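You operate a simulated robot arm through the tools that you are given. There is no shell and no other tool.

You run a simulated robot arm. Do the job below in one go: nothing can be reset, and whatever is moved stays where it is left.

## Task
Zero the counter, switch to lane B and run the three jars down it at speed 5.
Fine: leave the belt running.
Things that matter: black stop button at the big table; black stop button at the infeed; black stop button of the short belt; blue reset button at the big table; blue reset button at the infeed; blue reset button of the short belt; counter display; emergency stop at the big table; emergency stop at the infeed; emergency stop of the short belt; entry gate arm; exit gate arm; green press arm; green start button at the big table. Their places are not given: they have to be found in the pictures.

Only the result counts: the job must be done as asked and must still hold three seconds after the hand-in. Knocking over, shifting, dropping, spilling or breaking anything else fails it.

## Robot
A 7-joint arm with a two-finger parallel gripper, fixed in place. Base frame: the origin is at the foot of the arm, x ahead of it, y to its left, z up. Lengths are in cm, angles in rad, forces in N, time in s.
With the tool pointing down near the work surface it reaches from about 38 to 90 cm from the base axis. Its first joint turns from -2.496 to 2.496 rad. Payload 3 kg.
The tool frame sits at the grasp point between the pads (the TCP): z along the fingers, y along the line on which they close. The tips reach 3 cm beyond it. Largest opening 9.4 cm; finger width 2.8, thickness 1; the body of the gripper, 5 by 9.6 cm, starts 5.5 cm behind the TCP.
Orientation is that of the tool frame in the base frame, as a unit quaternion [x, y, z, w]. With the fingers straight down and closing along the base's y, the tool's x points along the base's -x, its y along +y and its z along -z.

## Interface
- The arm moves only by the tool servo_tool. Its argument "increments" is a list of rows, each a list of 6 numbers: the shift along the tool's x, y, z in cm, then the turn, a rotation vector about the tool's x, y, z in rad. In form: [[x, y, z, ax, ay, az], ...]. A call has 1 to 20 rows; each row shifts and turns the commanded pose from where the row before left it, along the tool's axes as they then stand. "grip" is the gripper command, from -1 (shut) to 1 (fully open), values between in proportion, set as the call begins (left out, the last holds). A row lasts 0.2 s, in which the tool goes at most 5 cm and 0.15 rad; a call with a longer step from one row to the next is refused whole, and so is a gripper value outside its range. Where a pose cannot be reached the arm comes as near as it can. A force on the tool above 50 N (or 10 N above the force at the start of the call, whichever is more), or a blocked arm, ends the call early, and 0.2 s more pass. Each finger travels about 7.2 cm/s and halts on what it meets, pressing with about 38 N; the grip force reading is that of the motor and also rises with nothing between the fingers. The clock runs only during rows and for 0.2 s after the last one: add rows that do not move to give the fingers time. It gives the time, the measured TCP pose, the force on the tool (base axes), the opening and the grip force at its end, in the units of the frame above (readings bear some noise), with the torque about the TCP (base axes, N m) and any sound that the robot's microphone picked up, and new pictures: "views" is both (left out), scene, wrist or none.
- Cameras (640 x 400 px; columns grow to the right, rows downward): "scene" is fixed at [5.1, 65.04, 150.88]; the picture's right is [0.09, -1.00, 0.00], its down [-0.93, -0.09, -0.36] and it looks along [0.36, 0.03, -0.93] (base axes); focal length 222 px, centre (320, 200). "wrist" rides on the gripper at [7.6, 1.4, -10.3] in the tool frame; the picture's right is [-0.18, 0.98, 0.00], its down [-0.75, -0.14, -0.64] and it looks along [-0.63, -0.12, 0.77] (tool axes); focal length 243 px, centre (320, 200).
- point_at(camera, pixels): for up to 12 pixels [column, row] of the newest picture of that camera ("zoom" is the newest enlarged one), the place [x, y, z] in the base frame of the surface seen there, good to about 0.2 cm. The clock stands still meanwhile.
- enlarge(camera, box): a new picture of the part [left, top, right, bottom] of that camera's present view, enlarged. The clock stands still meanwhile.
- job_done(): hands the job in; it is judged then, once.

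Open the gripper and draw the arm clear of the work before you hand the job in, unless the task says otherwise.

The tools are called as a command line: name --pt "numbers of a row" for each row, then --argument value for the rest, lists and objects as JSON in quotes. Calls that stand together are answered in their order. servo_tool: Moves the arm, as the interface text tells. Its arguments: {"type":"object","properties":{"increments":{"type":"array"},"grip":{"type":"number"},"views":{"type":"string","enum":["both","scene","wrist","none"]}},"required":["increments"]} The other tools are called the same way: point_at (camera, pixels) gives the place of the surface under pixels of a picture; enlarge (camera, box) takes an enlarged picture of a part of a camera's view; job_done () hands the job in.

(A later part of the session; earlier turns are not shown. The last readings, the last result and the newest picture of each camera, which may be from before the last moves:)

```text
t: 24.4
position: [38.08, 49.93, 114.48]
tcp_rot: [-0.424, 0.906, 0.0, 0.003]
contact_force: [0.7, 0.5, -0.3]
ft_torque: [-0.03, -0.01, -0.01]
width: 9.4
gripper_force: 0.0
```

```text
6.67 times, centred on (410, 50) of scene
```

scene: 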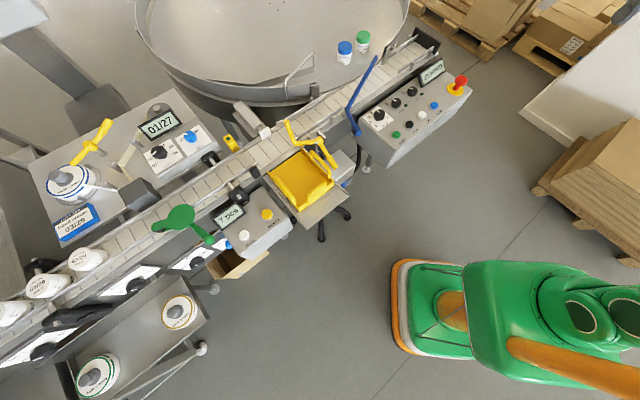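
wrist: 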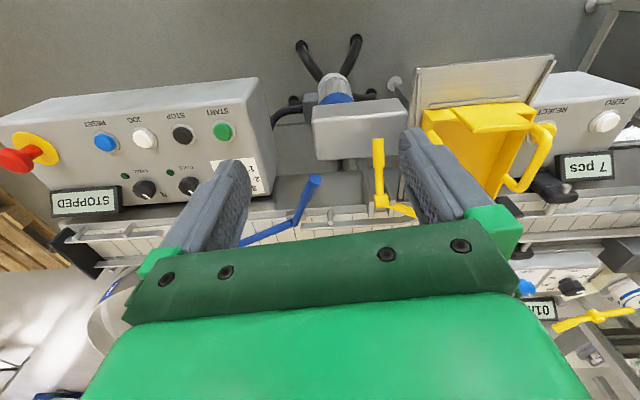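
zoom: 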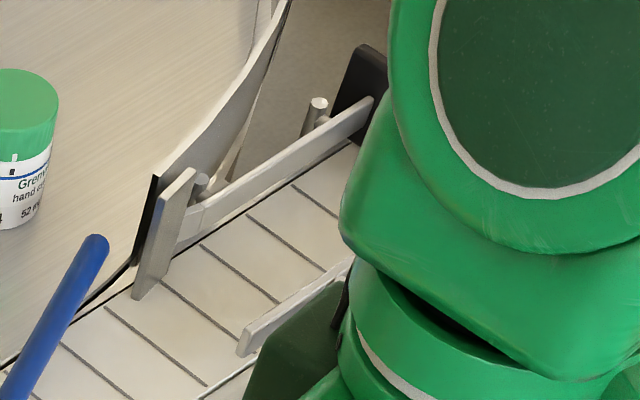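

Nothing marked there either. I next need a close look at the panel's knobs (SPEED, TABLE, LABEL), so I turn the tool back to yaw 0 and come nearer above the panel, staying above z 104.

servo_tool --pt "0 0 0 0 0 0.145" --pt "0 0 0 0 0 0.145" --pt "0 0 0 0 0 0.145" --pt "0 0 0 0 0 0.145" --pt "0 0 0 0 0 0.145" --pt "0 0 0 0 0 0.145" --pt "-2 -1 1.8 0 0 0" --pt "-2 -1 1.8 0 0 0" --pt "-2 -1 1.8 0 0 0" --pt "-2 -1 1.8 0 0 0" --views "both"

enlarge --camera "wrist" --box '[200, 60, 440, 240]'

enlarge --camera "wrist" --box '[380, 0, 640, 240]'

```text
t: 26.6
position: [46.39, 46.1, 107.24]
tcp_rot: [-0.002, 1.0, 0.002, 0.004]
contact_force: [-0.6, -0.1, -0.1]
ft_torque: [-0.02, -0.01, 0.0]
width: 9.38
gripper_force: 0.0
```

scene: 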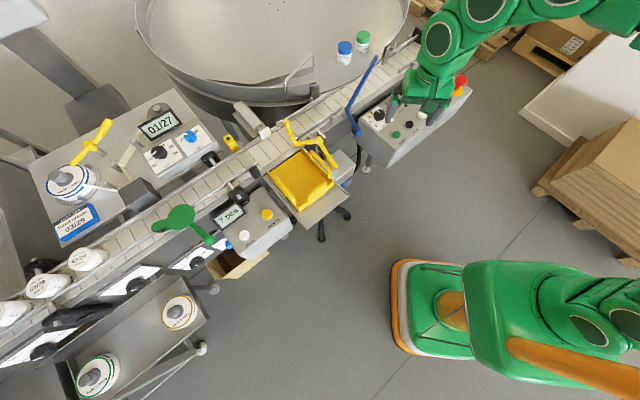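
wrist: 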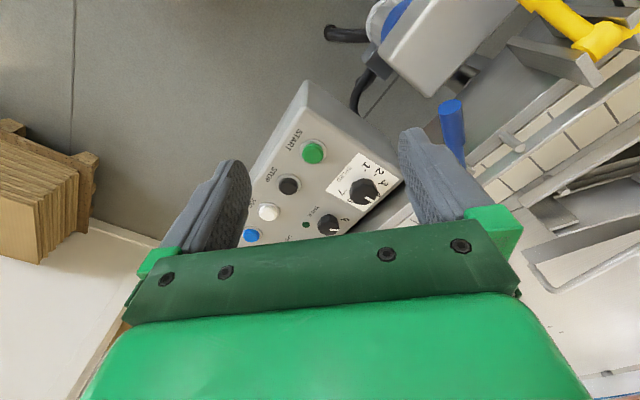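

```text
2.22 times, centred on (320, 150) of wrist
```

zoom: 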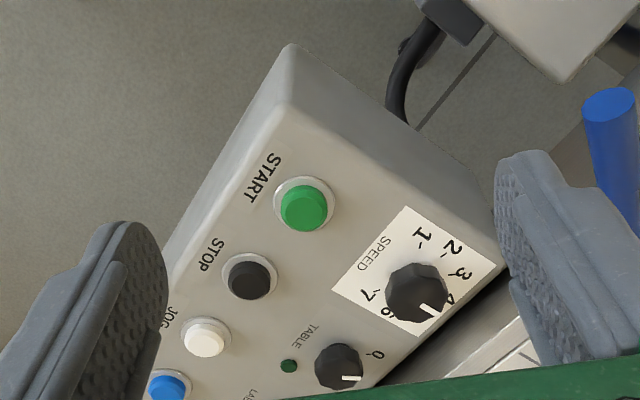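

```text
1.67 times, centred on (510, 120) of wrist
```

zoom: 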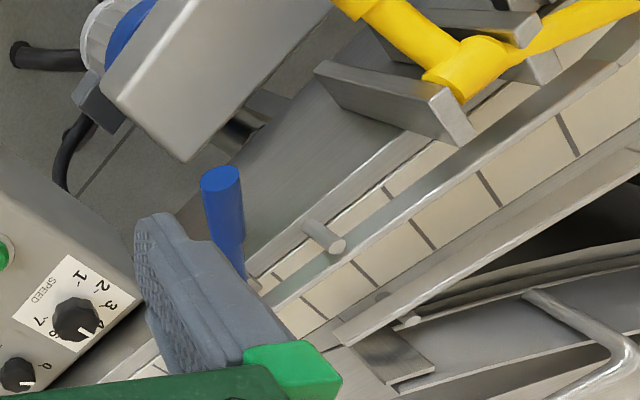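

The SPEED index stands at 4 with 5 one step clockwise (seen from above). The lane device is still unknown, so I rise and go to the left end to look upstream along the belt.

servo_tool --pt "0 0 -4.5 0 0 0" --pt "0 0 -4.5 0 0 0" --pt "0 0 -4.5 0 0 0" --pt "0 0 -4 0 0 0" --pt "4.2 2.3 0 0 0 0" --pt "4.2 2.3 0 0 0 0" --pt "4.2 2.3 0 0 0 0" --pt "4.2 2.3 0 0 0 0" --pt "4.2 2.3 0 0 0 0" --pt "4.2 2.3 0 0 0 0" --pt "4.2 2.3 0 0 0 0" --pt "4.2 2.3 0 0 0 0" --pt "4.2 2.3 0 0 0 0" --views "none"

servo_tool --pt "0 0 0 0 0 -0.15" --pt "0 0 0 0 0 -0.15" --pt "0 0 0 0 0 -0.15" --pt "0 0 0 0 0 -0.15" --pt "0 0 0 0 0 -0.15" --pt "0 0 0 0 0 -0.15" --pt "0 0 0 0 0 -0.15" --pt "0 0 0 0 0 -0.15" --pt "0 0 0 0 0 -0.15" --pt "0 0 0 0 0 -0.15" --pt "0 0 0 0 0 -0.15" --pt "0 0 0 0 0 -0.15" --pt "0 0 0 0 0 -0.15" --pt "0 0 0 0 0 -0.15" --views "both"

```text
t: 29.4
position: [8.13, 66.69, 124.45]
tcp_rot: [-0.003, 1.0, 0.002, 0.004]
contact_force: [-7.2, -0.6, 0.1]
ft_torque: [0.0, -0.59, -0.03]
width: 9.43
gripper_force: 0.1
```

```text
t: 32.4
position: [8.12, 66.51, 124.44]
tcp_rot: [0.868, -0.496, 0.003, -0.002]
contact_force: [0.4, 0.5, 0.0]
ft_torque: [0.0, -0.03, 0.0]
width: 9.41
gripper_force: 0.2
```

scene: 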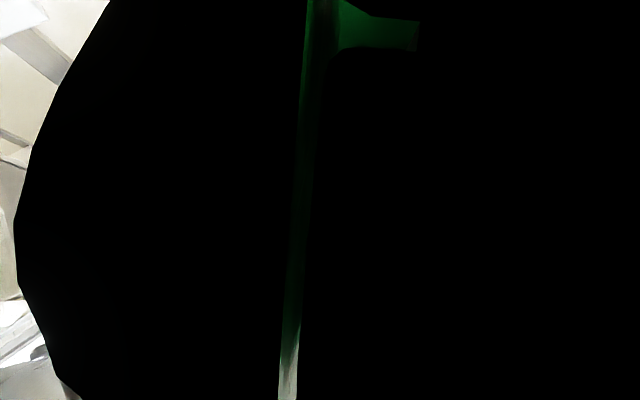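
wrist: 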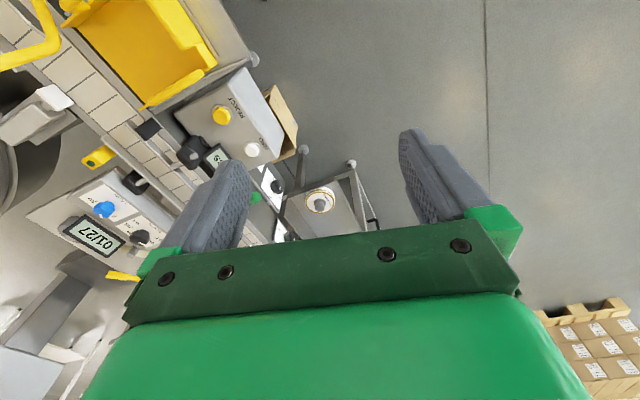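

The arm is right under the fixed camera, and the gripper hides the upstream line. I turn back by 0.8 rad so the upstream end falls into the right part of the wrist picture.

servo_tool --pt "0 0 0 0 0 0.15" --pt "0 0 0 0 0 0.15" --pt "0 0 0 0 0 0.15" --pt "0 0 0 0 0 0.15" --pt "0 0 0 0 0 0.15" --views "wrist"

enlarge --camera "wrist" --box '[480, 40, 640, 240]'

enlarge --camera "wrist" --box '[500, 200, 640, 400]'

enlarge --camera "wrist" --box '[220, 60, 430, 240]'

```text
t: 33.6
position: [8.23, 66.57, 124.37]
tcp_rot: [-0.625, 0.78, -0.002, 0.004]
contact_force: [0.2, 0.0, 0.6]
ft_torque: [0.03, -0.01, 0.01]
width: 9.41
gripper_force: 0.0
```

wrist: 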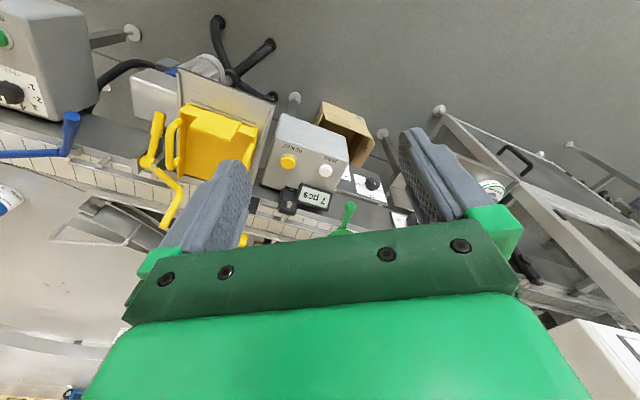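

```text
2.00 times, centred on (560, 140) of wrist
```

zoom: 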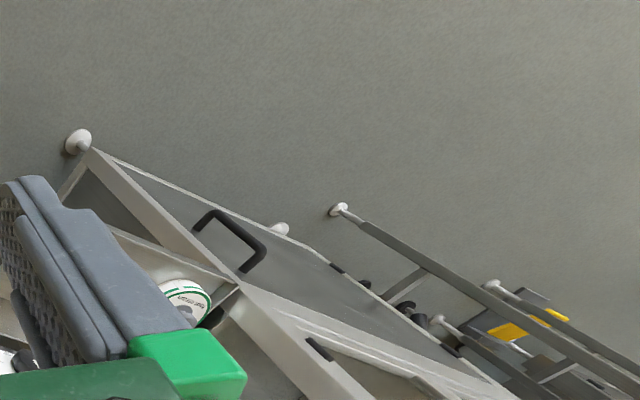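

```text
2.00 times, centred on (570, 300) of wrist
```

zoom: 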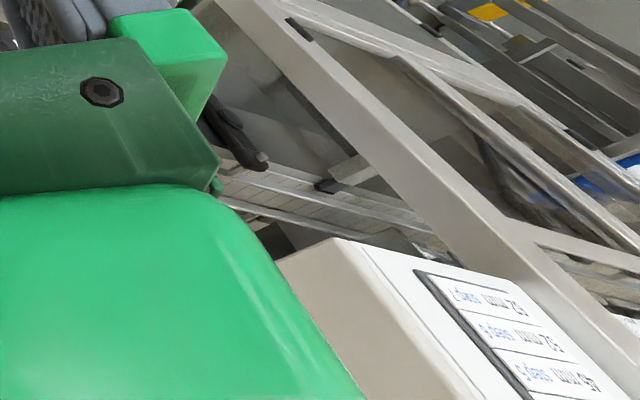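

```text
2.22 times, centred on (325, 150) of wrist
```

zoom: 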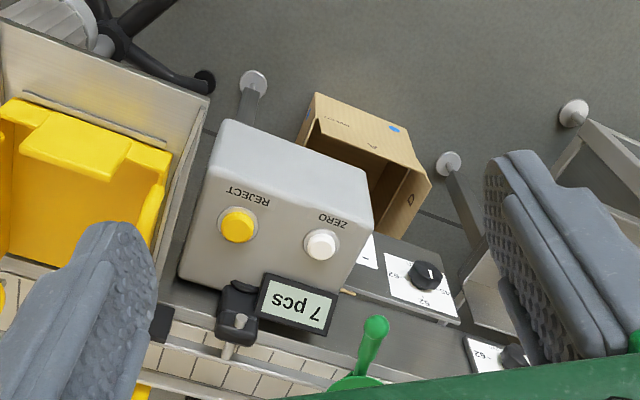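

A white sign board shows at (600,370) with rows such as "52 mm", "45 mm". I turn a bit more so that it's seen fully and read it.

servo_tool --pt "0 0 0 0 0 0.15" --pt "0 0 0 0 0 0.15" --pt "0 0 0 0 0 0.15" --views "wrist"

enlarge --camera "wrist" --box '[540, 240, 640, 340]'

enlarge --camera "wrist" --box '[480, 100, 640, 240]'

enlarge --camera "wrist" --box '[500, 220, 640, 400]'

```text
t: 34.4
position: [8.1, 66.62, 124.4]
tcp_rot: [-0.435, 0.9, -0.001, 0.003]
contact_force: [0.1, -0.3, 0.3]
ft_torque: [0.04, 0.01, 0.01]
width: 9.41
gripper_force: 0.1
```

wrist: 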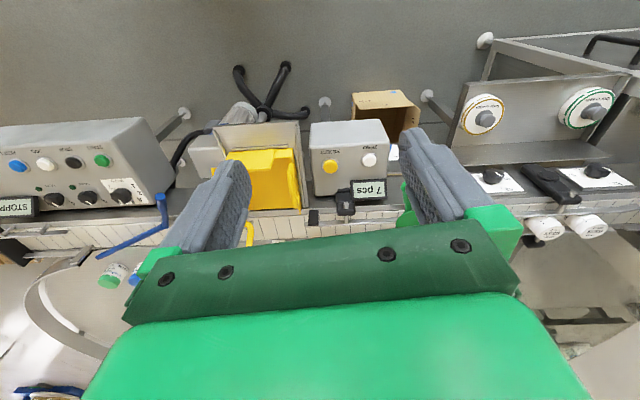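

```text
4.00 times, centred on (590, 290) of wrist
```

zoom: 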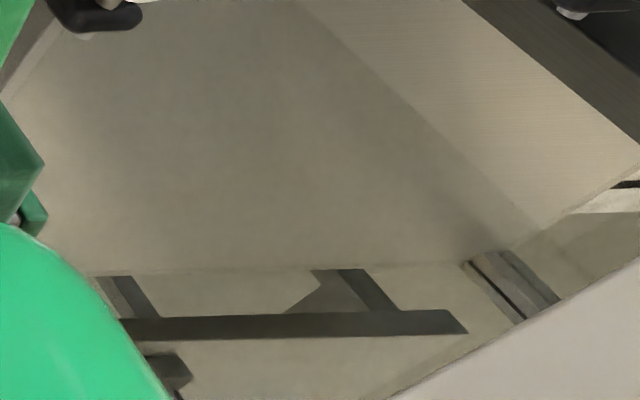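

```text
2.86 times, centred on (560, 170) of wrist
```

zoom: 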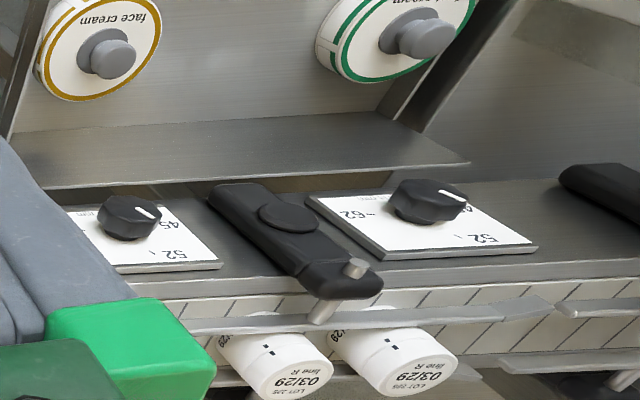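

```text
2.22 times, centred on (570, 310) of wrist
```

zoom: 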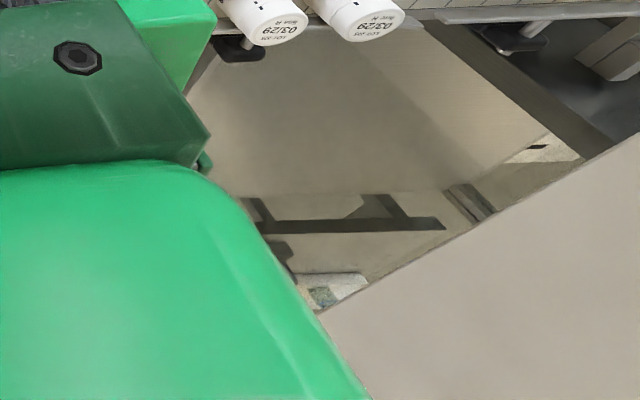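

The board's text face lies the other way. I turn back to yaw about -1.6 and zoom on it.

servo_tool --pt "0 0 0 0 0 -0.15" --pt "0 0 0 0 0 -0.15" --pt "0 0 0 0 0 -0.15" --pt "0 0 0 0 0 -0.1" --views "wrist"

enlarge --camera "wrist" --box '[540, 290, 640, 400]'

point_at --camera "wrist" --pixels '[[620, 360], [600, 385], [560, 350], [630, 395]]'

```text
t: 35.4
position: [8.06, 66.56, 124.5]
tcp_rot: [-0.665, 0.747, -0.001, 0.004]
contact_force: [0.0, 0.5, 0.2]
ft_torque: [0.02, -0.03, 0.01]
width: 9.39
gripper_force: 0.0
```

wrist: 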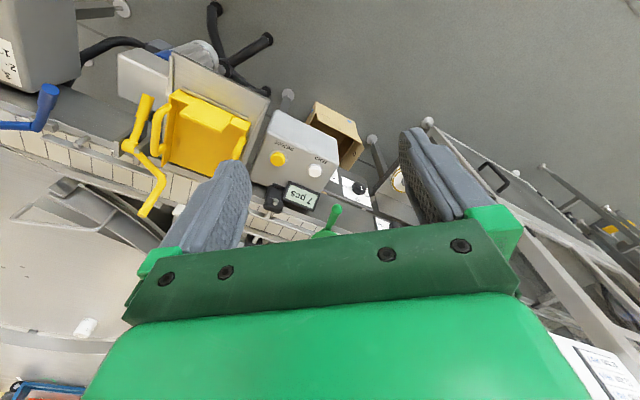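

```text
3.64 times, centred on (590, 345) of wrist
```

zoom: 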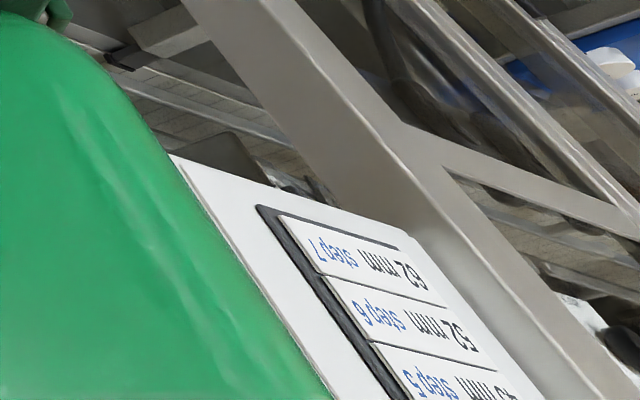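

```text
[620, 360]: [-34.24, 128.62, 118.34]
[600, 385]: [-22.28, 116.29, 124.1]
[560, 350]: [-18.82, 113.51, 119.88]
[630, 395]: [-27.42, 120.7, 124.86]
```

The board lists "62 mm step 7, 52 mm step 6, 45 mm step 5". I pitch the tool up a little to read the whole board.

servo_tool --pt "0 0 0 0 0 -0.15" --pt "0 0 0 0 -0.12 0" --pt "0 0 0 0 -0.12 0" --pt "0 0 0 0 -0.1 0" --views "wrist"

enlarge --camera "wrist" --box '[500, 240, 640, 400]'

```text
t: 36.4
position: [8.59, 66.71, 124.05]
tcp_rot: [0.706, -0.688, -0.12, -0.117]
contact_force: [-0.4, -0.6, 0.5]
ft_torque: [0.0, -0.02, -0.02]
width: 9.4
gripper_force: 0.0
```

wrist: 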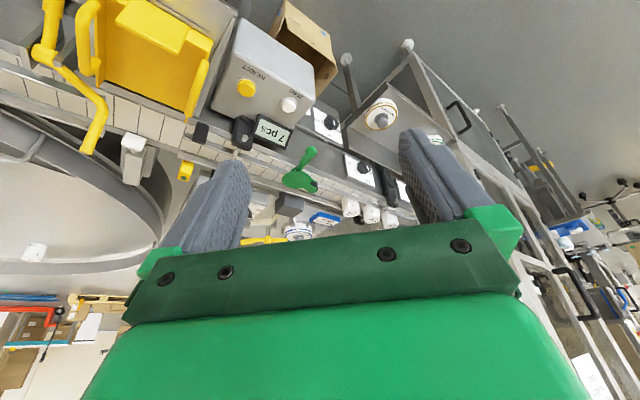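

```text
2.50 times, centred on (570, 320) of wrist
```

zoom: 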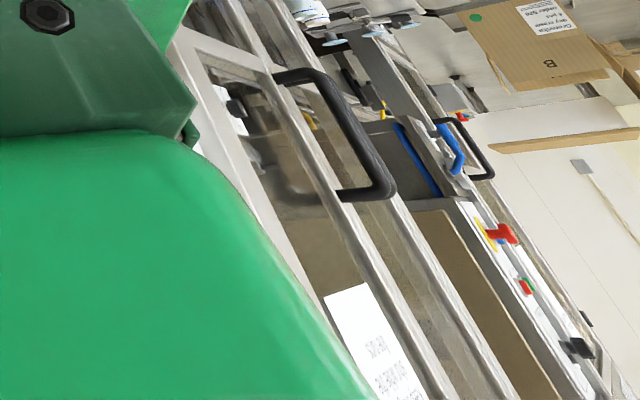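

Tilting works here: I see a far station with an emergency stop and a paper notice at (590,375). I pitch up more.

servo_tool --pt "0 0 0 0 -0.12 0" --pt "0 0 0 0 -0.12 0" --pt "0 0 0 0 -0.12 0" --views "wrist"

enlarge --camera "wrist" --box '[480, 100, 640, 260]'

enlarge --camera "wrist" --box '[500, 240, 640, 400]'

enlarge --camera "wrist" --box '[0, 180, 160, 400]'

enlarge --camera "wrist" --box '[220, 60, 440, 240]'

```text
t: 37.4
position: [10.22, 67.81, 118.96]
tcp_rot: [-0.671, 0.675, 0.23, 0.204]
contact_force: [1.4, -0.2, 0.4]
ft_torque: [-0.02, -0.05, 0.04]
width: 9.38
gripper_force: 0.0
stopped in row 3: the arm was blocked; the commanded pose is now the measured one
```

wrist: 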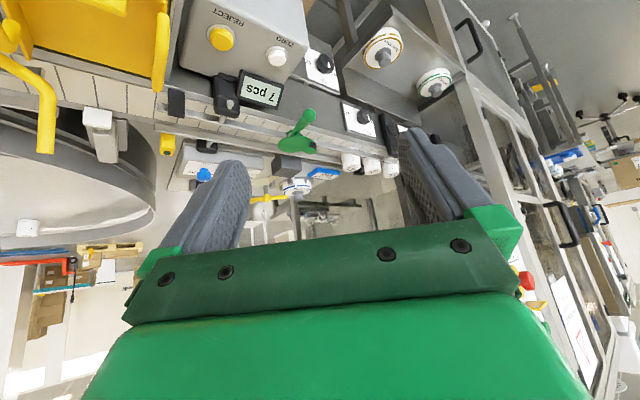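

```text
2.50 times, centred on (560, 180) of wrist
```

zoom: 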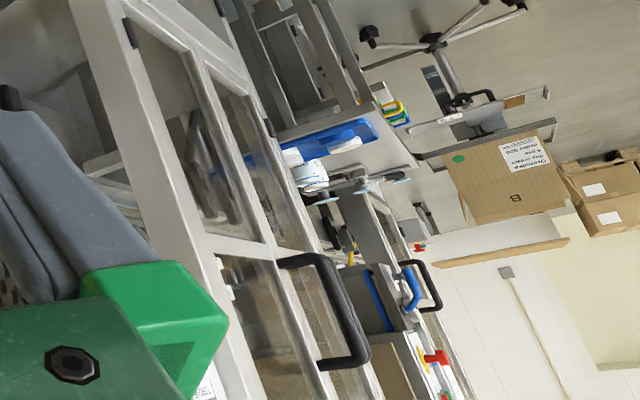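

```text
2.50 times, centred on (570, 320) of wrist
```

zoom: 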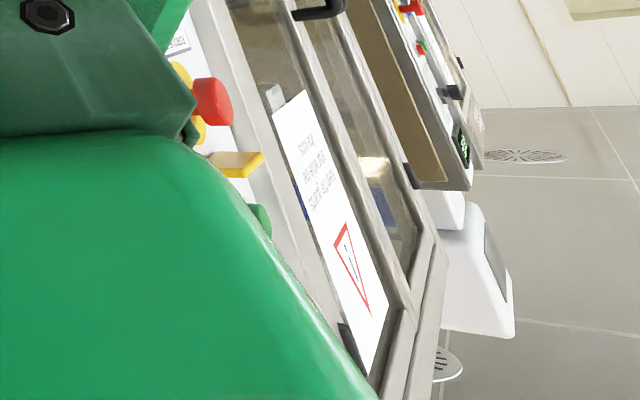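

```text
1.82 times, centred on (80, 290) of wrist
```

zoom: 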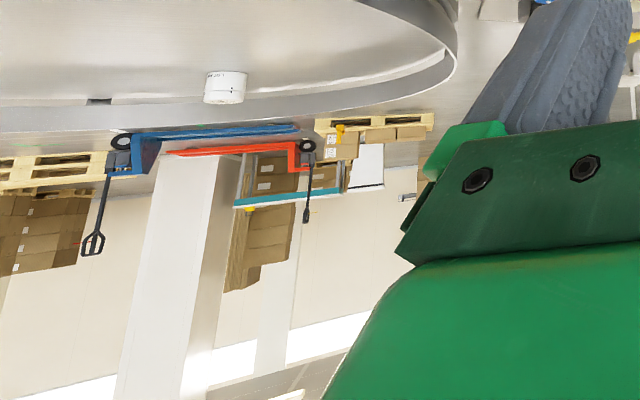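

```text
2.22 times, centred on (330, 150) of wrist
```

zoom: 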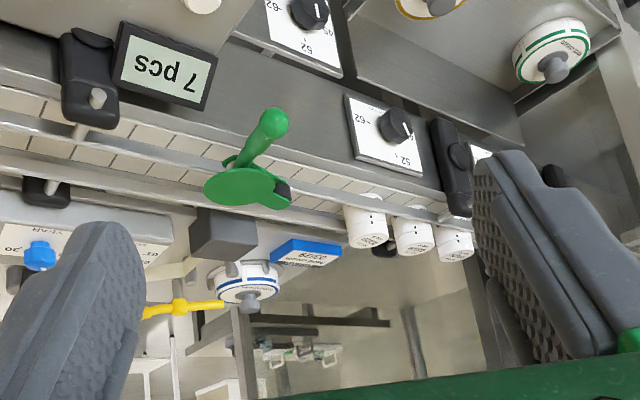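

The hall upstream holds other machines that are far out of reach. I straighten the tool and rise again before inspecting the blue arm and belt end from the downstream side.

servo_tool --pt "0 0 -1 0.008 0.125 0" --pt "0 0 -1 0.008 0.125 0" --pt "0 0 -1 0.008 0.125 0" --pt "0 0 -1 0.008 0.125 0" --pt "0 0 -1 0.008 0.125 0" --pt "0 0 0 0 0 0" --views "none"

point_at --camera "scene" --pixels '[[296, 143], [20, 10], [30, 20]]'

```text
t: 38.8
position: [10.08, 65.83, 123.58]
tcp_rot: [-0.705, 0.709, -0.002, 0.001]
contact_force: [0.1, 0.0, -0.2]
ft_torque: [-0.02, 0.0, -0.01]
width: 9.4
gripper_force: 0.1
```

```text
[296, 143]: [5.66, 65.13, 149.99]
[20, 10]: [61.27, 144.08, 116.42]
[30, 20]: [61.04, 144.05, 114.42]
```

The tool is straight at (10,66,124). I carry it to (60,46) at the same height and turn it to look upstream from the belt's end.

servo_tool --pt "1.7 -4.3 0 0 0 0" --pt "1.7 -4.3 0 0 0 0" --pt "1.7 -4.3 0 0 0 0" --pt "1.7 -4.3 0 0 0 0" --pt "1.7 -4.3 0 0 0 0" --pt "1.7 -4.3 0 0 0 0" --pt "1.7 -4.3 0 0 0 0" --pt "1.7 -4.3 0 0 0 0" --pt "1.7 -4.3 0 0 0 0" --pt "1.7 -4.3 0 0 0 0" --pt "1.7 -4.3 0 0 0 0" --pt "1.0 -4.0 0 0 0 0" --pt "0 0 0 0 0 -0.14" --pt "0 0 0 0 0 -0.14" --pt "0 0 0 0 0 -0.14" --pt "0 0 0 0 0 -0.14" --pt "0 0 0 0 0 -0.14" --pt "0 0 0 0 0 -0.14" --views "both"

enlarge --camera "wrist" --box '[0, 0, 240, 240]'

enlarge --camera "wrist" --box '[220, 0, 440, 240]'

```text
t: 42.6
position: [58.85, 46.34, 121.64]
tcp_rot: [0.934, -0.358, 0.002, -0.001]
contact_force: [1.1, 0.9, -0.5]
ft_torque: [-0.01, 0.02, -0.02]
width: 9.39
gripper_force: 0.2
out of reach, approached as far as the arm can: row 11, 12
```

scene: 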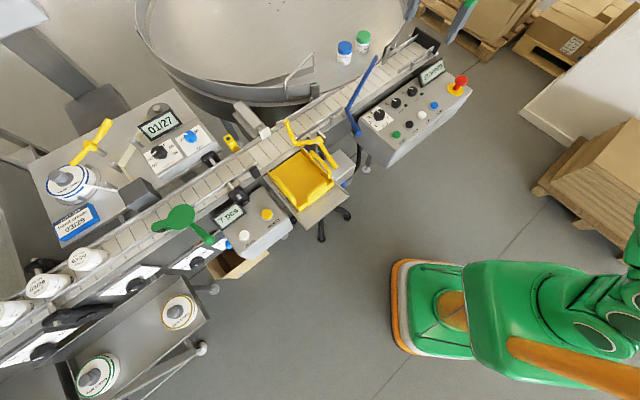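
wrist: 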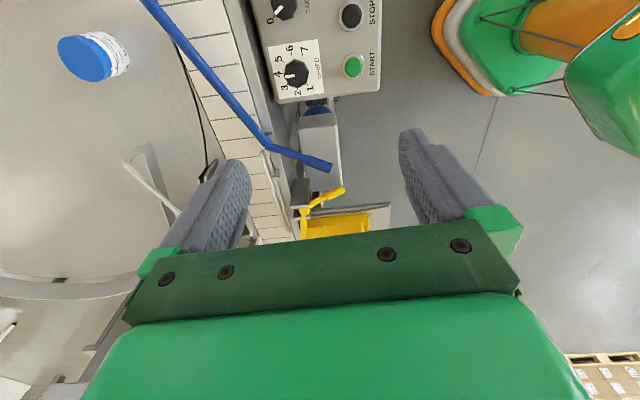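

```text
1.67 times, centred on (120, 120) of wrist
```

zoom: 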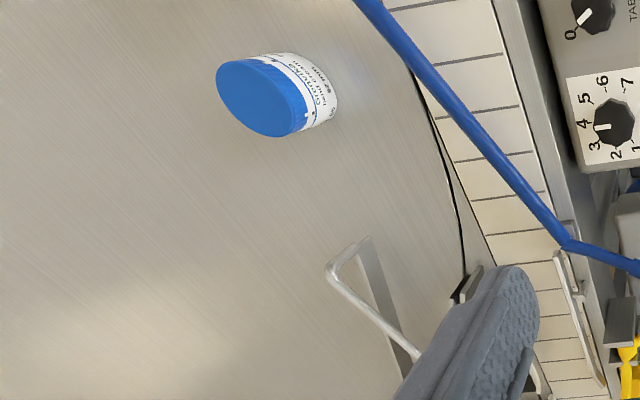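

```text
1.67 times, centred on (330, 120) of wrist
```

zoom: 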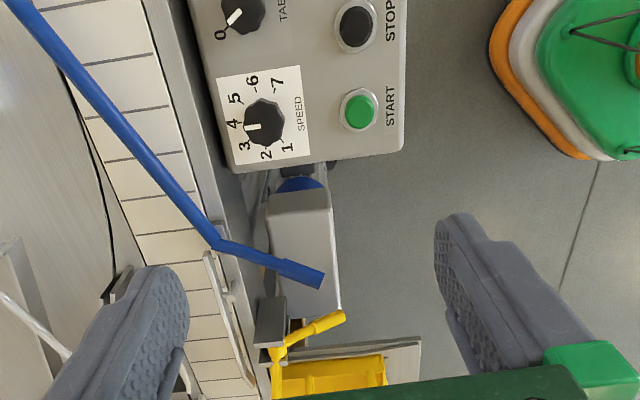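

From here the panel reads clearly: SPEED index at 4, TABLE and LABEL at 0. I move further downstream to see the belt's end, its rails and the end plate.

servo_tool --pt "4.2 -1.5 0 0 0 0" --pt "4.2 -1.5 0 0 0 0" --pt "4.2 -1.5 0 0 0 0" --pt "4.2 -1.5 0 0 0 0" --views "wrist"

enlarge --camera "wrist" --box '[0, 0, 240, 240]'

enlarge --camera "wrist" --box '[220, 0, 440, 240]'

```text
t: 43.6
position: [63.37, 43.58, 119.9]
tcp_rot: [0.933, -0.359, 0.003, -0.001]
contact_force: [0.7, 0.6, 0.4]
ft_torque: [0.01, 0.0, -0.02]
width: 9.41
gripper_force: 0.1
out of reach, approached as far as the arm can: row 1, 2, 3, 4
```

wrist: 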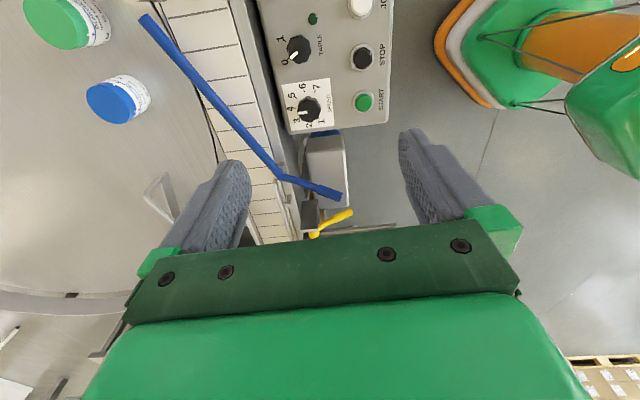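

```text
1.67 times, centred on (120, 120) of wrist
```

zoom: 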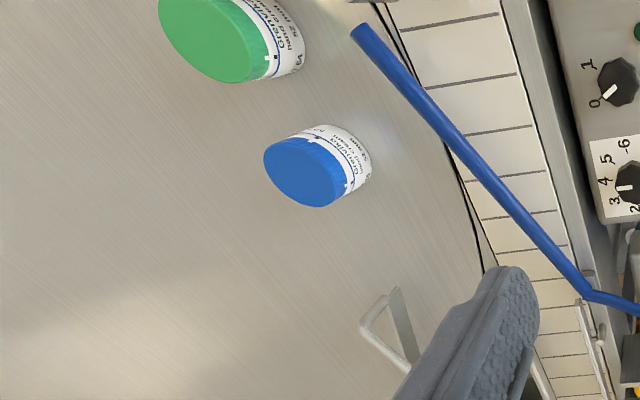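

```text
1.67 times, centred on (330, 120) of wrist
```

zoom: 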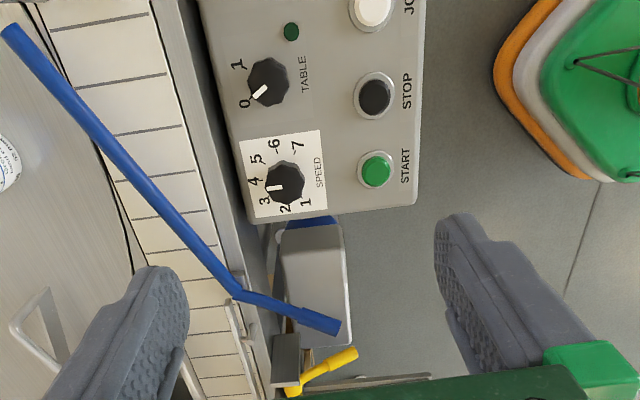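

TABLE stands clearly at 0 of 0/1, and only blue arm, table and belt end are here. One label was half-hidden below the counter box (scene near (228,247), blue knob), so I go back left to look at it.

servo_tool --pt "-4.5 1.63 -0.3 0 0 0" --pt "-4.5 1.63 -0.3 0 0 0" --pt "-4.5 1.63 -0.3 0 0 0" --pt "-4.5 1.63 -0.3 0 0 0" --pt "-4.5 1.63 -0.3 0 0 0" --pt "-4.5 1.63 -0.3 0 0 0" --pt "-4.5 1.63 -0.3 0 0 0" --pt "-4.5 1.63 0 0 0 0" --pt "-4.5 1.63 0 0 0 0" --pt "-4.5 1.63 0 0 0 0" --pt "-4.5 1.63 0 0 0 0" --pt "-4.5 1.63 0 0 0 0" --views "none"

servo_tool --pt "0 0 0 0 0 0.142" --pt "0 0 0 0 0 0.142" --pt "0 0 0 0 0 0.142" --pt "0 0 0 0 0 0.142" --pt "0 0 0 0 0 0.142" --pt "0 0 0 0 0 0.142" --pt "0 0 0 0 0 0.142" --pt "0 0 0 0 0 0.142" --pt "0 0 0 0 0 0.142" --pt "0 0 0 0 0 0.142" --views "wrist"

```text
t: 46.2
position: [10.06, 65.15, 121.52]
tcp_rot: [0.933, -0.359, 0.003, -0.001]
contact_force: [-0.7, 0.3, 0.4]
ft_torque: [0.02, -0.06, -0.04]
width: 9.41
gripper_force: 0.1
```

```text
t: 48.4
position: [10.05, 65.16, 121.44]
tcp_rot: [-0.473, 0.881, -0.001, 0.002]
contact_force: [0.0, -0.2, 0.2]
ft_torque: [0.03, -0.02, 0.0]
width: 9.4
gripper_force: 0.1
```

wrist: 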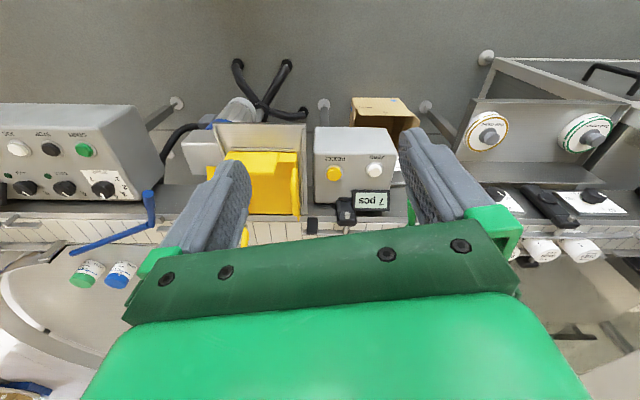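

The label in question lies behind the right finger near (400,170). I shift about 10 cm upstream and 8 cm lower to uncover it.

servo_tool --pt "-1.5 3.5 2.5 0 0 0" --pt "-1.5 3.5 2.5 0 0 0" --pt "-1.5 3.5 2.5 0 0 0" --views "wrist"

enlarge --camera "wrist" --box '[220, 60, 420, 240]'

enlarge --camera "wrist" --box '[460, 100, 640, 260]'

```text
t: 49.2
position: [3.71, 74.77, 113.95]
tcp_rot: [-0.473, 0.881, -0.001, 0.003]
contact_force: [0.5, -0.4, -0.3]
ft_torque: [-0.04, -0.01, -0.01]
width: 9.4
gripper_force: 0.1
```

wrist: 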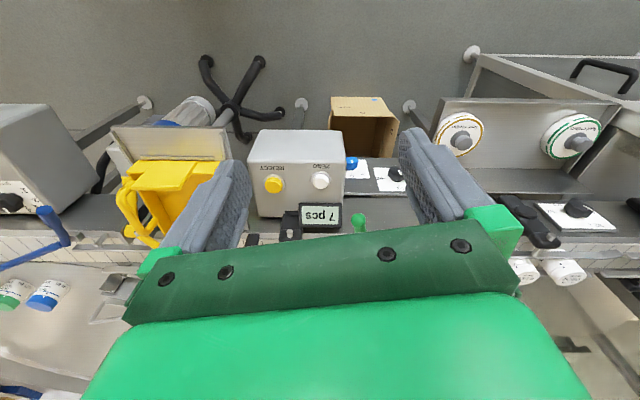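

```text
2.22 times, centred on (320, 150) of wrist
```

zoom: 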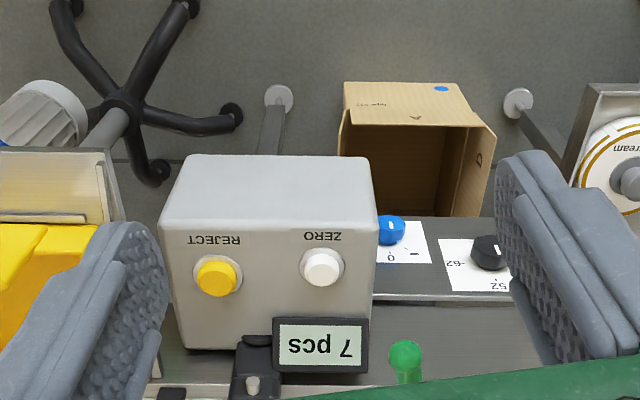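

```text
2.50 times, centred on (550, 180) of wrist
```

zoom: 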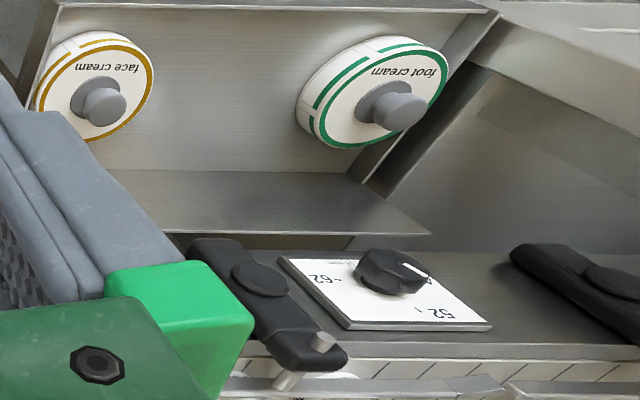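

The blue knob at (352,162) has a label reading "0 …". I zoom far into it.

enlarge --camera "wrist" --box '[335, 145, 405, 195]'

enlarge --camera "scene" --box '[205, 225, 245, 265]'

point_at --camera "wrist" --pixels '[[352, 162], [360, 175], [320, 181], [273, 184], [398, 172], [335, 217], [360, 222]]'

```text
8.00 times, centred on (370, 170) of wrist
```

zoom: 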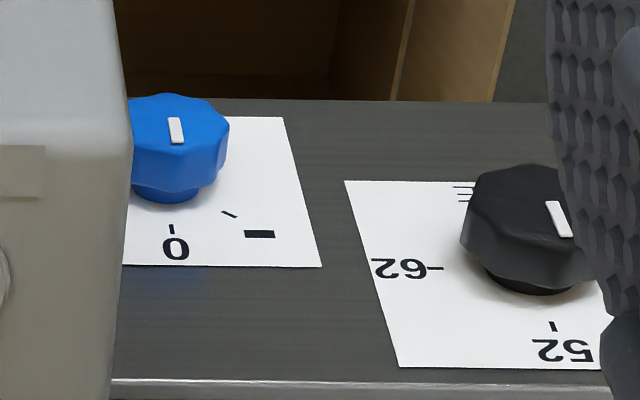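

```text
10.00 times, centred on (225, 245) of scene
```

zoom: 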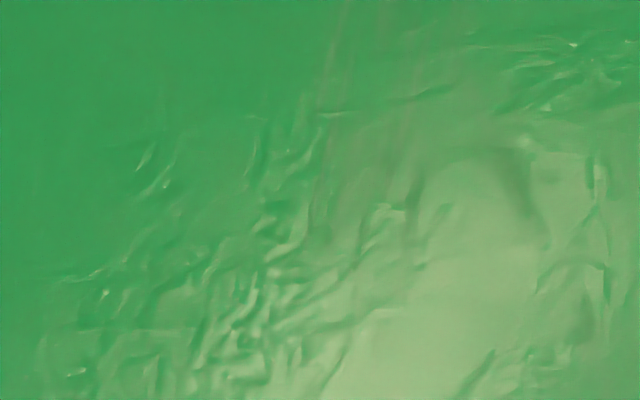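

```text
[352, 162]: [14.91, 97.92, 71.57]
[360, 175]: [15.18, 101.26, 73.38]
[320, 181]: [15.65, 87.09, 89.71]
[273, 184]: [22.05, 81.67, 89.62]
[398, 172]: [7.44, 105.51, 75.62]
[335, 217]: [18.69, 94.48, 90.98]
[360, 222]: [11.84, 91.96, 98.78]
```

That blue knob is only a "− 0" trim, out of reach. I park the arm to the right so that the fixed camera can take strong zooms of every part of the belt.

servo_tool --pt "0 0 -4 0 0 0" --pt "0 0 -4 0 0 0" --pt "1.5 -4.5 0 0 0 0" --pt "1.5 -4.5 0 0 0 0" --pt "1.5 -4.5 0 0 0 0" --pt "1.5 -4.5 0 0 0 0" --pt "1.5 -4.5 0 0 0 0" --pt "1.5 -4.5 0 0 0 0" --pt "1.5 -4.5 0 0 0 0" --pt "1.5 -4.5 0 0 0 0" --pt "1.5 -4.5 0 0 0 0" --pt "1.5 -4.5 0 0 0 0" --pt "1.5 -4.5 0 0 0 0" --pt "1.5 -4.5 0 0 0 0" --pt "1.5 -4.5 0 0 0 0" --pt "1.5 -4.5 0 0 0 0" --pt "1.5 -4.5 0 0 0 0" --views "scene"

enlarge --camera "scene" --box '[335, 90, 375, 140]'

enlarge --camera "scene" --box '[280, 110, 345, 170]'

enlarge --camera "scene" --box '[375, 20, 445, 80]'

enlarge --camera "scene" --box '[150, 195, 220, 250]'

enlarge --camera "scene" --box '[200, 150, 280, 220]'

```text
t: 52.8
position: [47.72, 18.28, 117.83]
tcp_rot: [-0.473, 0.881, -0.001, 0.002]
contact_force: [0.5, -0.1, -0.9]
ft_torque: [-0.01, -0.02, -0.04]
width: 9.44
gripper_force: 0.1
out of reach, approached as far as the arm can: row 1, 2
```

scene: 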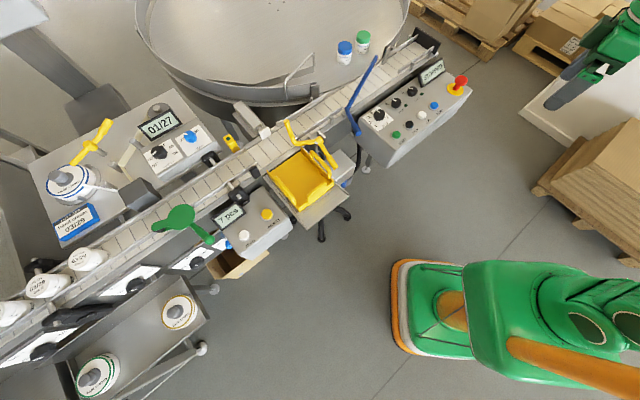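

```text
8.00 times, centred on (355, 115) of scene
```

zoom: 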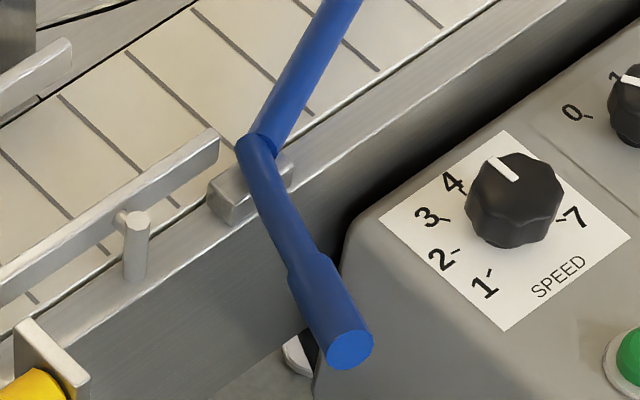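

```text
6.67 times, centred on (312, 140) of scene
```

zoom: 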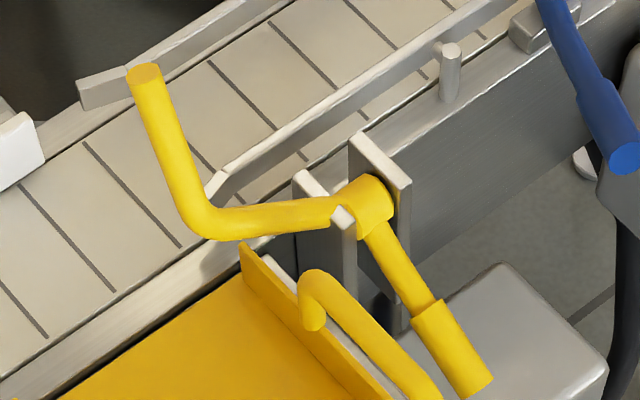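

```text
6.67 times, centred on (410, 50) of scene
```

zoom: 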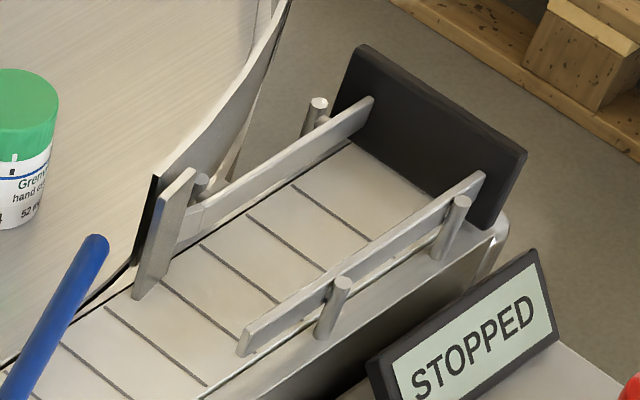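

```text
7.27 times, centred on (185, 222) of scene
```

zoom: 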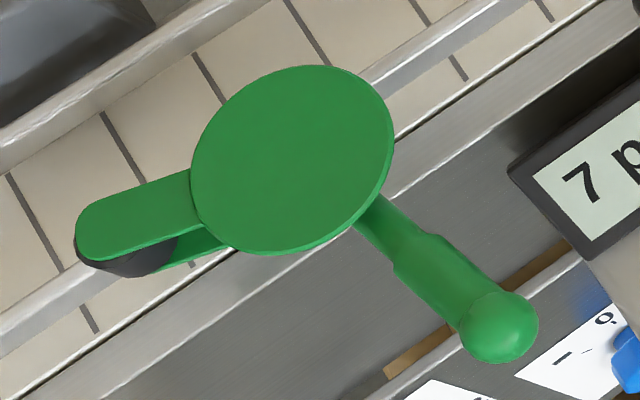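

```text
5.71 times, centred on (240, 185) of scene
```

zoom: 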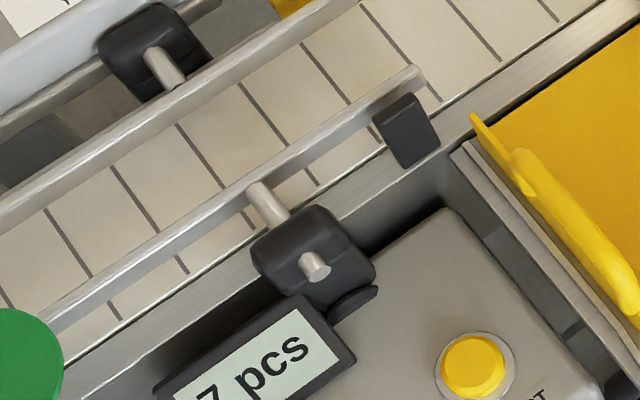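

Still no lane marks here. I check how high the things on the right are before looking behind the base.

point_at --camera "scene" --pixels '[[590, 90], [620, 60], [540, 105], [610, 160], [560, 200], [545, 190], [500, 30], [560, 40], [630, 150], [637, 250]]'

servo_tool --pt "0 0 -2 0 0 0.15" --pt "0 0 -2 0 0 0.15" --pt "0 0 -2 0 0 0.15" --pt "0 0 0 0 0 0.15" --pt "0 0 0 0 0 0.15" --pt "0 0 0 0 0 0.15" --pt "0 0 0 0 0 0.15" --pt "0 0 0 0 0 0.15" --pt "0 0 0 0 0 0.15" --pt "0 0 0 0 0 0.15" --pt "0 0 0 0 0 0.15" --pt "0 0 0 0 0 0.15" --pt "0 0 0 0 0 0.15" --pt "0 0 0 0 0 0.15" --views "wrist"

```text
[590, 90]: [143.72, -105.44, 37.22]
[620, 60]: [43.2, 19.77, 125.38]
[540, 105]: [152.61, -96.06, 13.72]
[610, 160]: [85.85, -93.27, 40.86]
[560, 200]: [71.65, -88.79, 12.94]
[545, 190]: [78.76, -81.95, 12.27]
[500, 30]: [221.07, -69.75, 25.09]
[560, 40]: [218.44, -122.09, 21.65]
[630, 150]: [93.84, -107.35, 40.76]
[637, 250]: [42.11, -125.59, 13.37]
```

```text
t: 55.8
position: [47.58, 18.17, 123.59]
tcp_rot: [0.529, 0.849, 0.001, 0.002]
contact_force: [0.3, -0.1, 0.1]
ft_torque: [0.0, 0.0, 0.03]
width: 9.43
gripper_force: 0.1
```

wrist: 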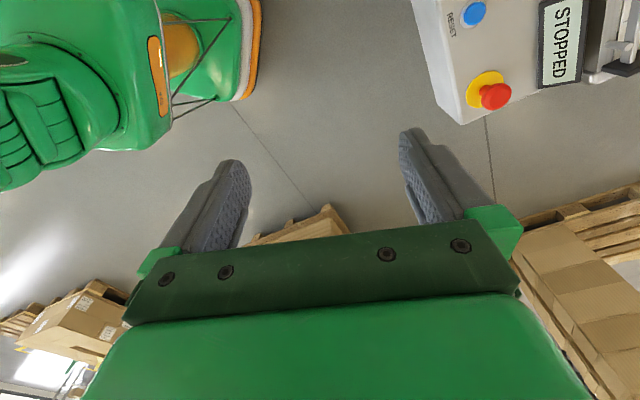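

The right side is free of anything high (pallets under z 41). I move to the -y side and look behind the base.

servo_tool --pt "-3.5 -3.0 0 0 0 0" --pt "-3.5 -3.0 0 0 0 0" --pt "-3.5 -3.0 0 0 0 0" --pt "-3.5 -3.0 0 0 0 0" --pt "-3.5 -3.0 0 0 0 0" --pt "-3.5 -3.0 0 0 0 0" --pt "-3.5 -3.0 0 0 0 0" --pt "-3.5 -3.0 0 0 0 0" --pt "-3.5 -3.0 0 0 0 0" --pt "-3.5 -3.0 0 0 0 0" --pt "-3.5 -3.0 0 0 0 0" --pt "-3.5 -3.0 0 0 0 0" --pt "0 0 0 0 0 0.15" --pt "0 0 0 0 0 0.15" --pt "0 0 0 0 0 0.15" --pt "0 0 0 0 0 0.15" --pt "0 0 0 0 0 0.15" --pt "0 0 0 0 0 0.15" --views "wrist"

```text
t: 59.6
position: [33.94, -35.54, 123.57]
tcp_rot: [0.845, 0.534, 0.002, 0.001]
contact_force: [-0.2, -0.6, -0.5]
ft_torque: [0.01, -0.03, -0.01]
width: 9.42
gripper_force: 0.0
```

wrist: 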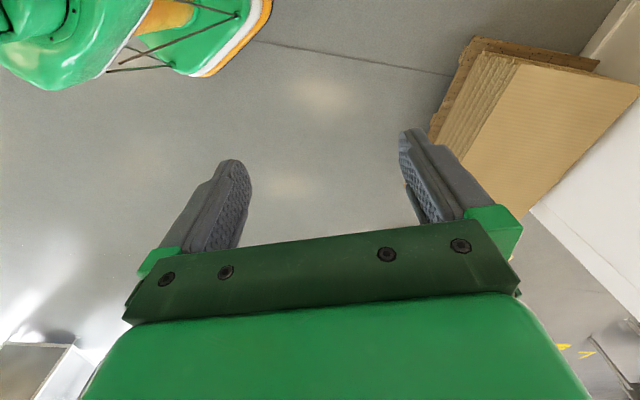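

A surface shows at the lower left (40,370). I query its place and turn further to see it.

point_at --camera "wrist" --pixels '[[40, 360], [20, 385], [70, 340], [600, 370], [630, 350]]'

servo_tool --pt "0 0 0 0 0 0.15" --pt "0 0 0 0 0 0.15" --pt "0 0 0 0 0 0.15" --pt "0 0 0 0 0 0.15" --pt "0 0 0 0 -0.12 0" --pt "0 0 0 0 -0.12 0" --pt "0 0 0 0 -0.12 0" --views "wrist"

```text
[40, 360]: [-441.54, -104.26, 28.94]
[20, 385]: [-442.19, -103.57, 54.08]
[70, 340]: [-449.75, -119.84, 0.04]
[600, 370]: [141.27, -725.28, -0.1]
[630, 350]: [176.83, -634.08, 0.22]
```

```text
t: 61.2
position: [33.87, -35.34, 123.57]
tcp_rot: [0.95, 0.258, -0.172, 0.048]
contact_force: [0.4, -0.1, 0.9]
ft_torque: [0.0, 0.02, 0.0]
width: 9.4
gripper_force: 0.0
```

wrist: 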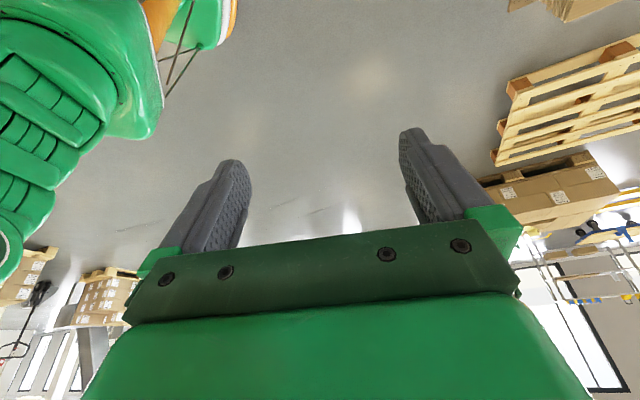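

Behind and right there's only floor and pallets. At t=37.4 an emergency stop, a green button and the step board showed near the upstream machine at (525,280); I go back there to study that panel.

servo_tool --pt "0 0 0 0 0.12 0" --pt "0 0 0 0 0.12 0" --pt "0 0 0 0 0.12 0" --pt "0 0 0 0 0 -0.15" --pt "0 0 0 0 0 -0.15" --pt "0 0 0 0 0 -0.15" --pt "0 0 0 0 0 -0.15" --pt "0 0 0 0 0 -0.15" --pt "0 0 0 0 0 -0.15" --pt "0 0 0 0 0 -0.15" --pt "0 0 0 0 0 -0.15" --pt "0 0 0 0 0 -0.15" --pt "0 0 0 0 0 -0.15" --views "none"

servo_tool --pt "3.5 3.0 0 0 0 0" --pt "3.5 3.0 0 0 0 0" --pt "3.5 3.0 0 0 0 0" --pt "3.5 3.0 0 0 0 0" --pt "3.5 3.0 0 0 0 0" --pt "3.5 3.0 0 0 0 0" --pt "3.5 3.0 0 0 0 0" --pt "3.5 3.0 0 0 0 0" --pt "3.5 3.0 0 0 0 0" --pt "3.5 3.0 0 0 0 0" --pt "3.5 3.0 0 0 0 0" --pt "3.5 3.0 0 0 0 0" --views "none"

servo_tool --pt "0 0 0 0 0 -0.15" --pt "0 0 0 0 0 -0.15" --pt "0 0 0 0 0 -0.15" --pt "0 0 0 0 0 -0.15" --pt "0 0 0 0 0 -0.15" --pt "0 0 0 0 0 -0.15" --pt "0 0 0 0 0 -0.15" --pt "0 0 0 0 0 -0.15" --pt "0 0 0 0 0 -0.15" --pt "0 0 0 0 0 -0.15" --pt "0 0 0 0 0 -0.15" --pt "0 0 0 0 0 -0.15" --pt "0 0 0 0 0 -0.15" --pt "0 0 0 0 0 -0.15" --views "none"

servo_tool --pt "-1.5 4.5 0 0 0 0" --pt "-1.5 4.5 0 0 0 0" --pt "-1.5 4.5 0 0 0 0" --pt "-1.5 4.5 0 0 0 0" --pt "-1.5 4.5 0 0 0 0" --pt "-1.5 4.5 0 0 0 0" --pt "-1.5 4.5 0 0 0 0" --pt "-1.5 4.5 0 0 0 0" --pt "-1.5 4.5 0 0 0 0" --pt "-1.5 4.5 0 0 0 0" --pt "-1.5 4.5 0 0 0 0" --pt "-1.5 4.5 0 0 0 0" --views "wrist"

```text
t: 64.0
position: [33.95, -35.37, 123.63]
tcp_rot: [0.526, 0.85, 0.002, 0.002]
contact_force: [0.5, 0.1, 0.7]
ft_torque: [0.02, 0.02, -0.01]
width: 9.41
gripper_force: 0.0
```

```text
t: 66.6
position: [47.52, 18.42, 123.71]
tcp_rot: [0.528, 0.849, 0.002, 0.001]
contact_force: [0.2, 0.3, 0.3]
ft_torque: [0.03, 0.0, -0.02]
width: 9.41
gripper_force: 0.1
```

```text
t: 69.6
position: [47.62, 18.29, 123.7]
tcp_rot: [-0.475, 0.88, -0.001, 0.002]
contact_force: [-0.7, -0.1, -0.3]
ft_torque: [0.02, 0.02, 0.0]
width: 9.41
gripper_force: 0.0
```

```text
t: 72.2
position: [12.09, 63.19, 123.55]
tcp_rot: [-0.474, 0.881, -0.001, 0.004]
contact_force: [0.0, 0.6, -0.6]
ft_torque: [0.0, 0.0, -0.01]
width: 9.38
gripper_force: 0.0
```

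wrist: 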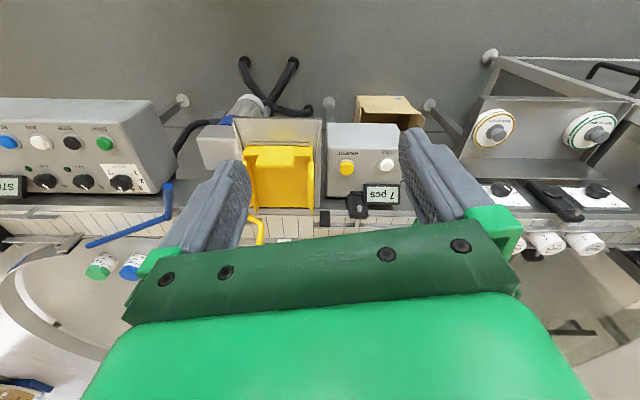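

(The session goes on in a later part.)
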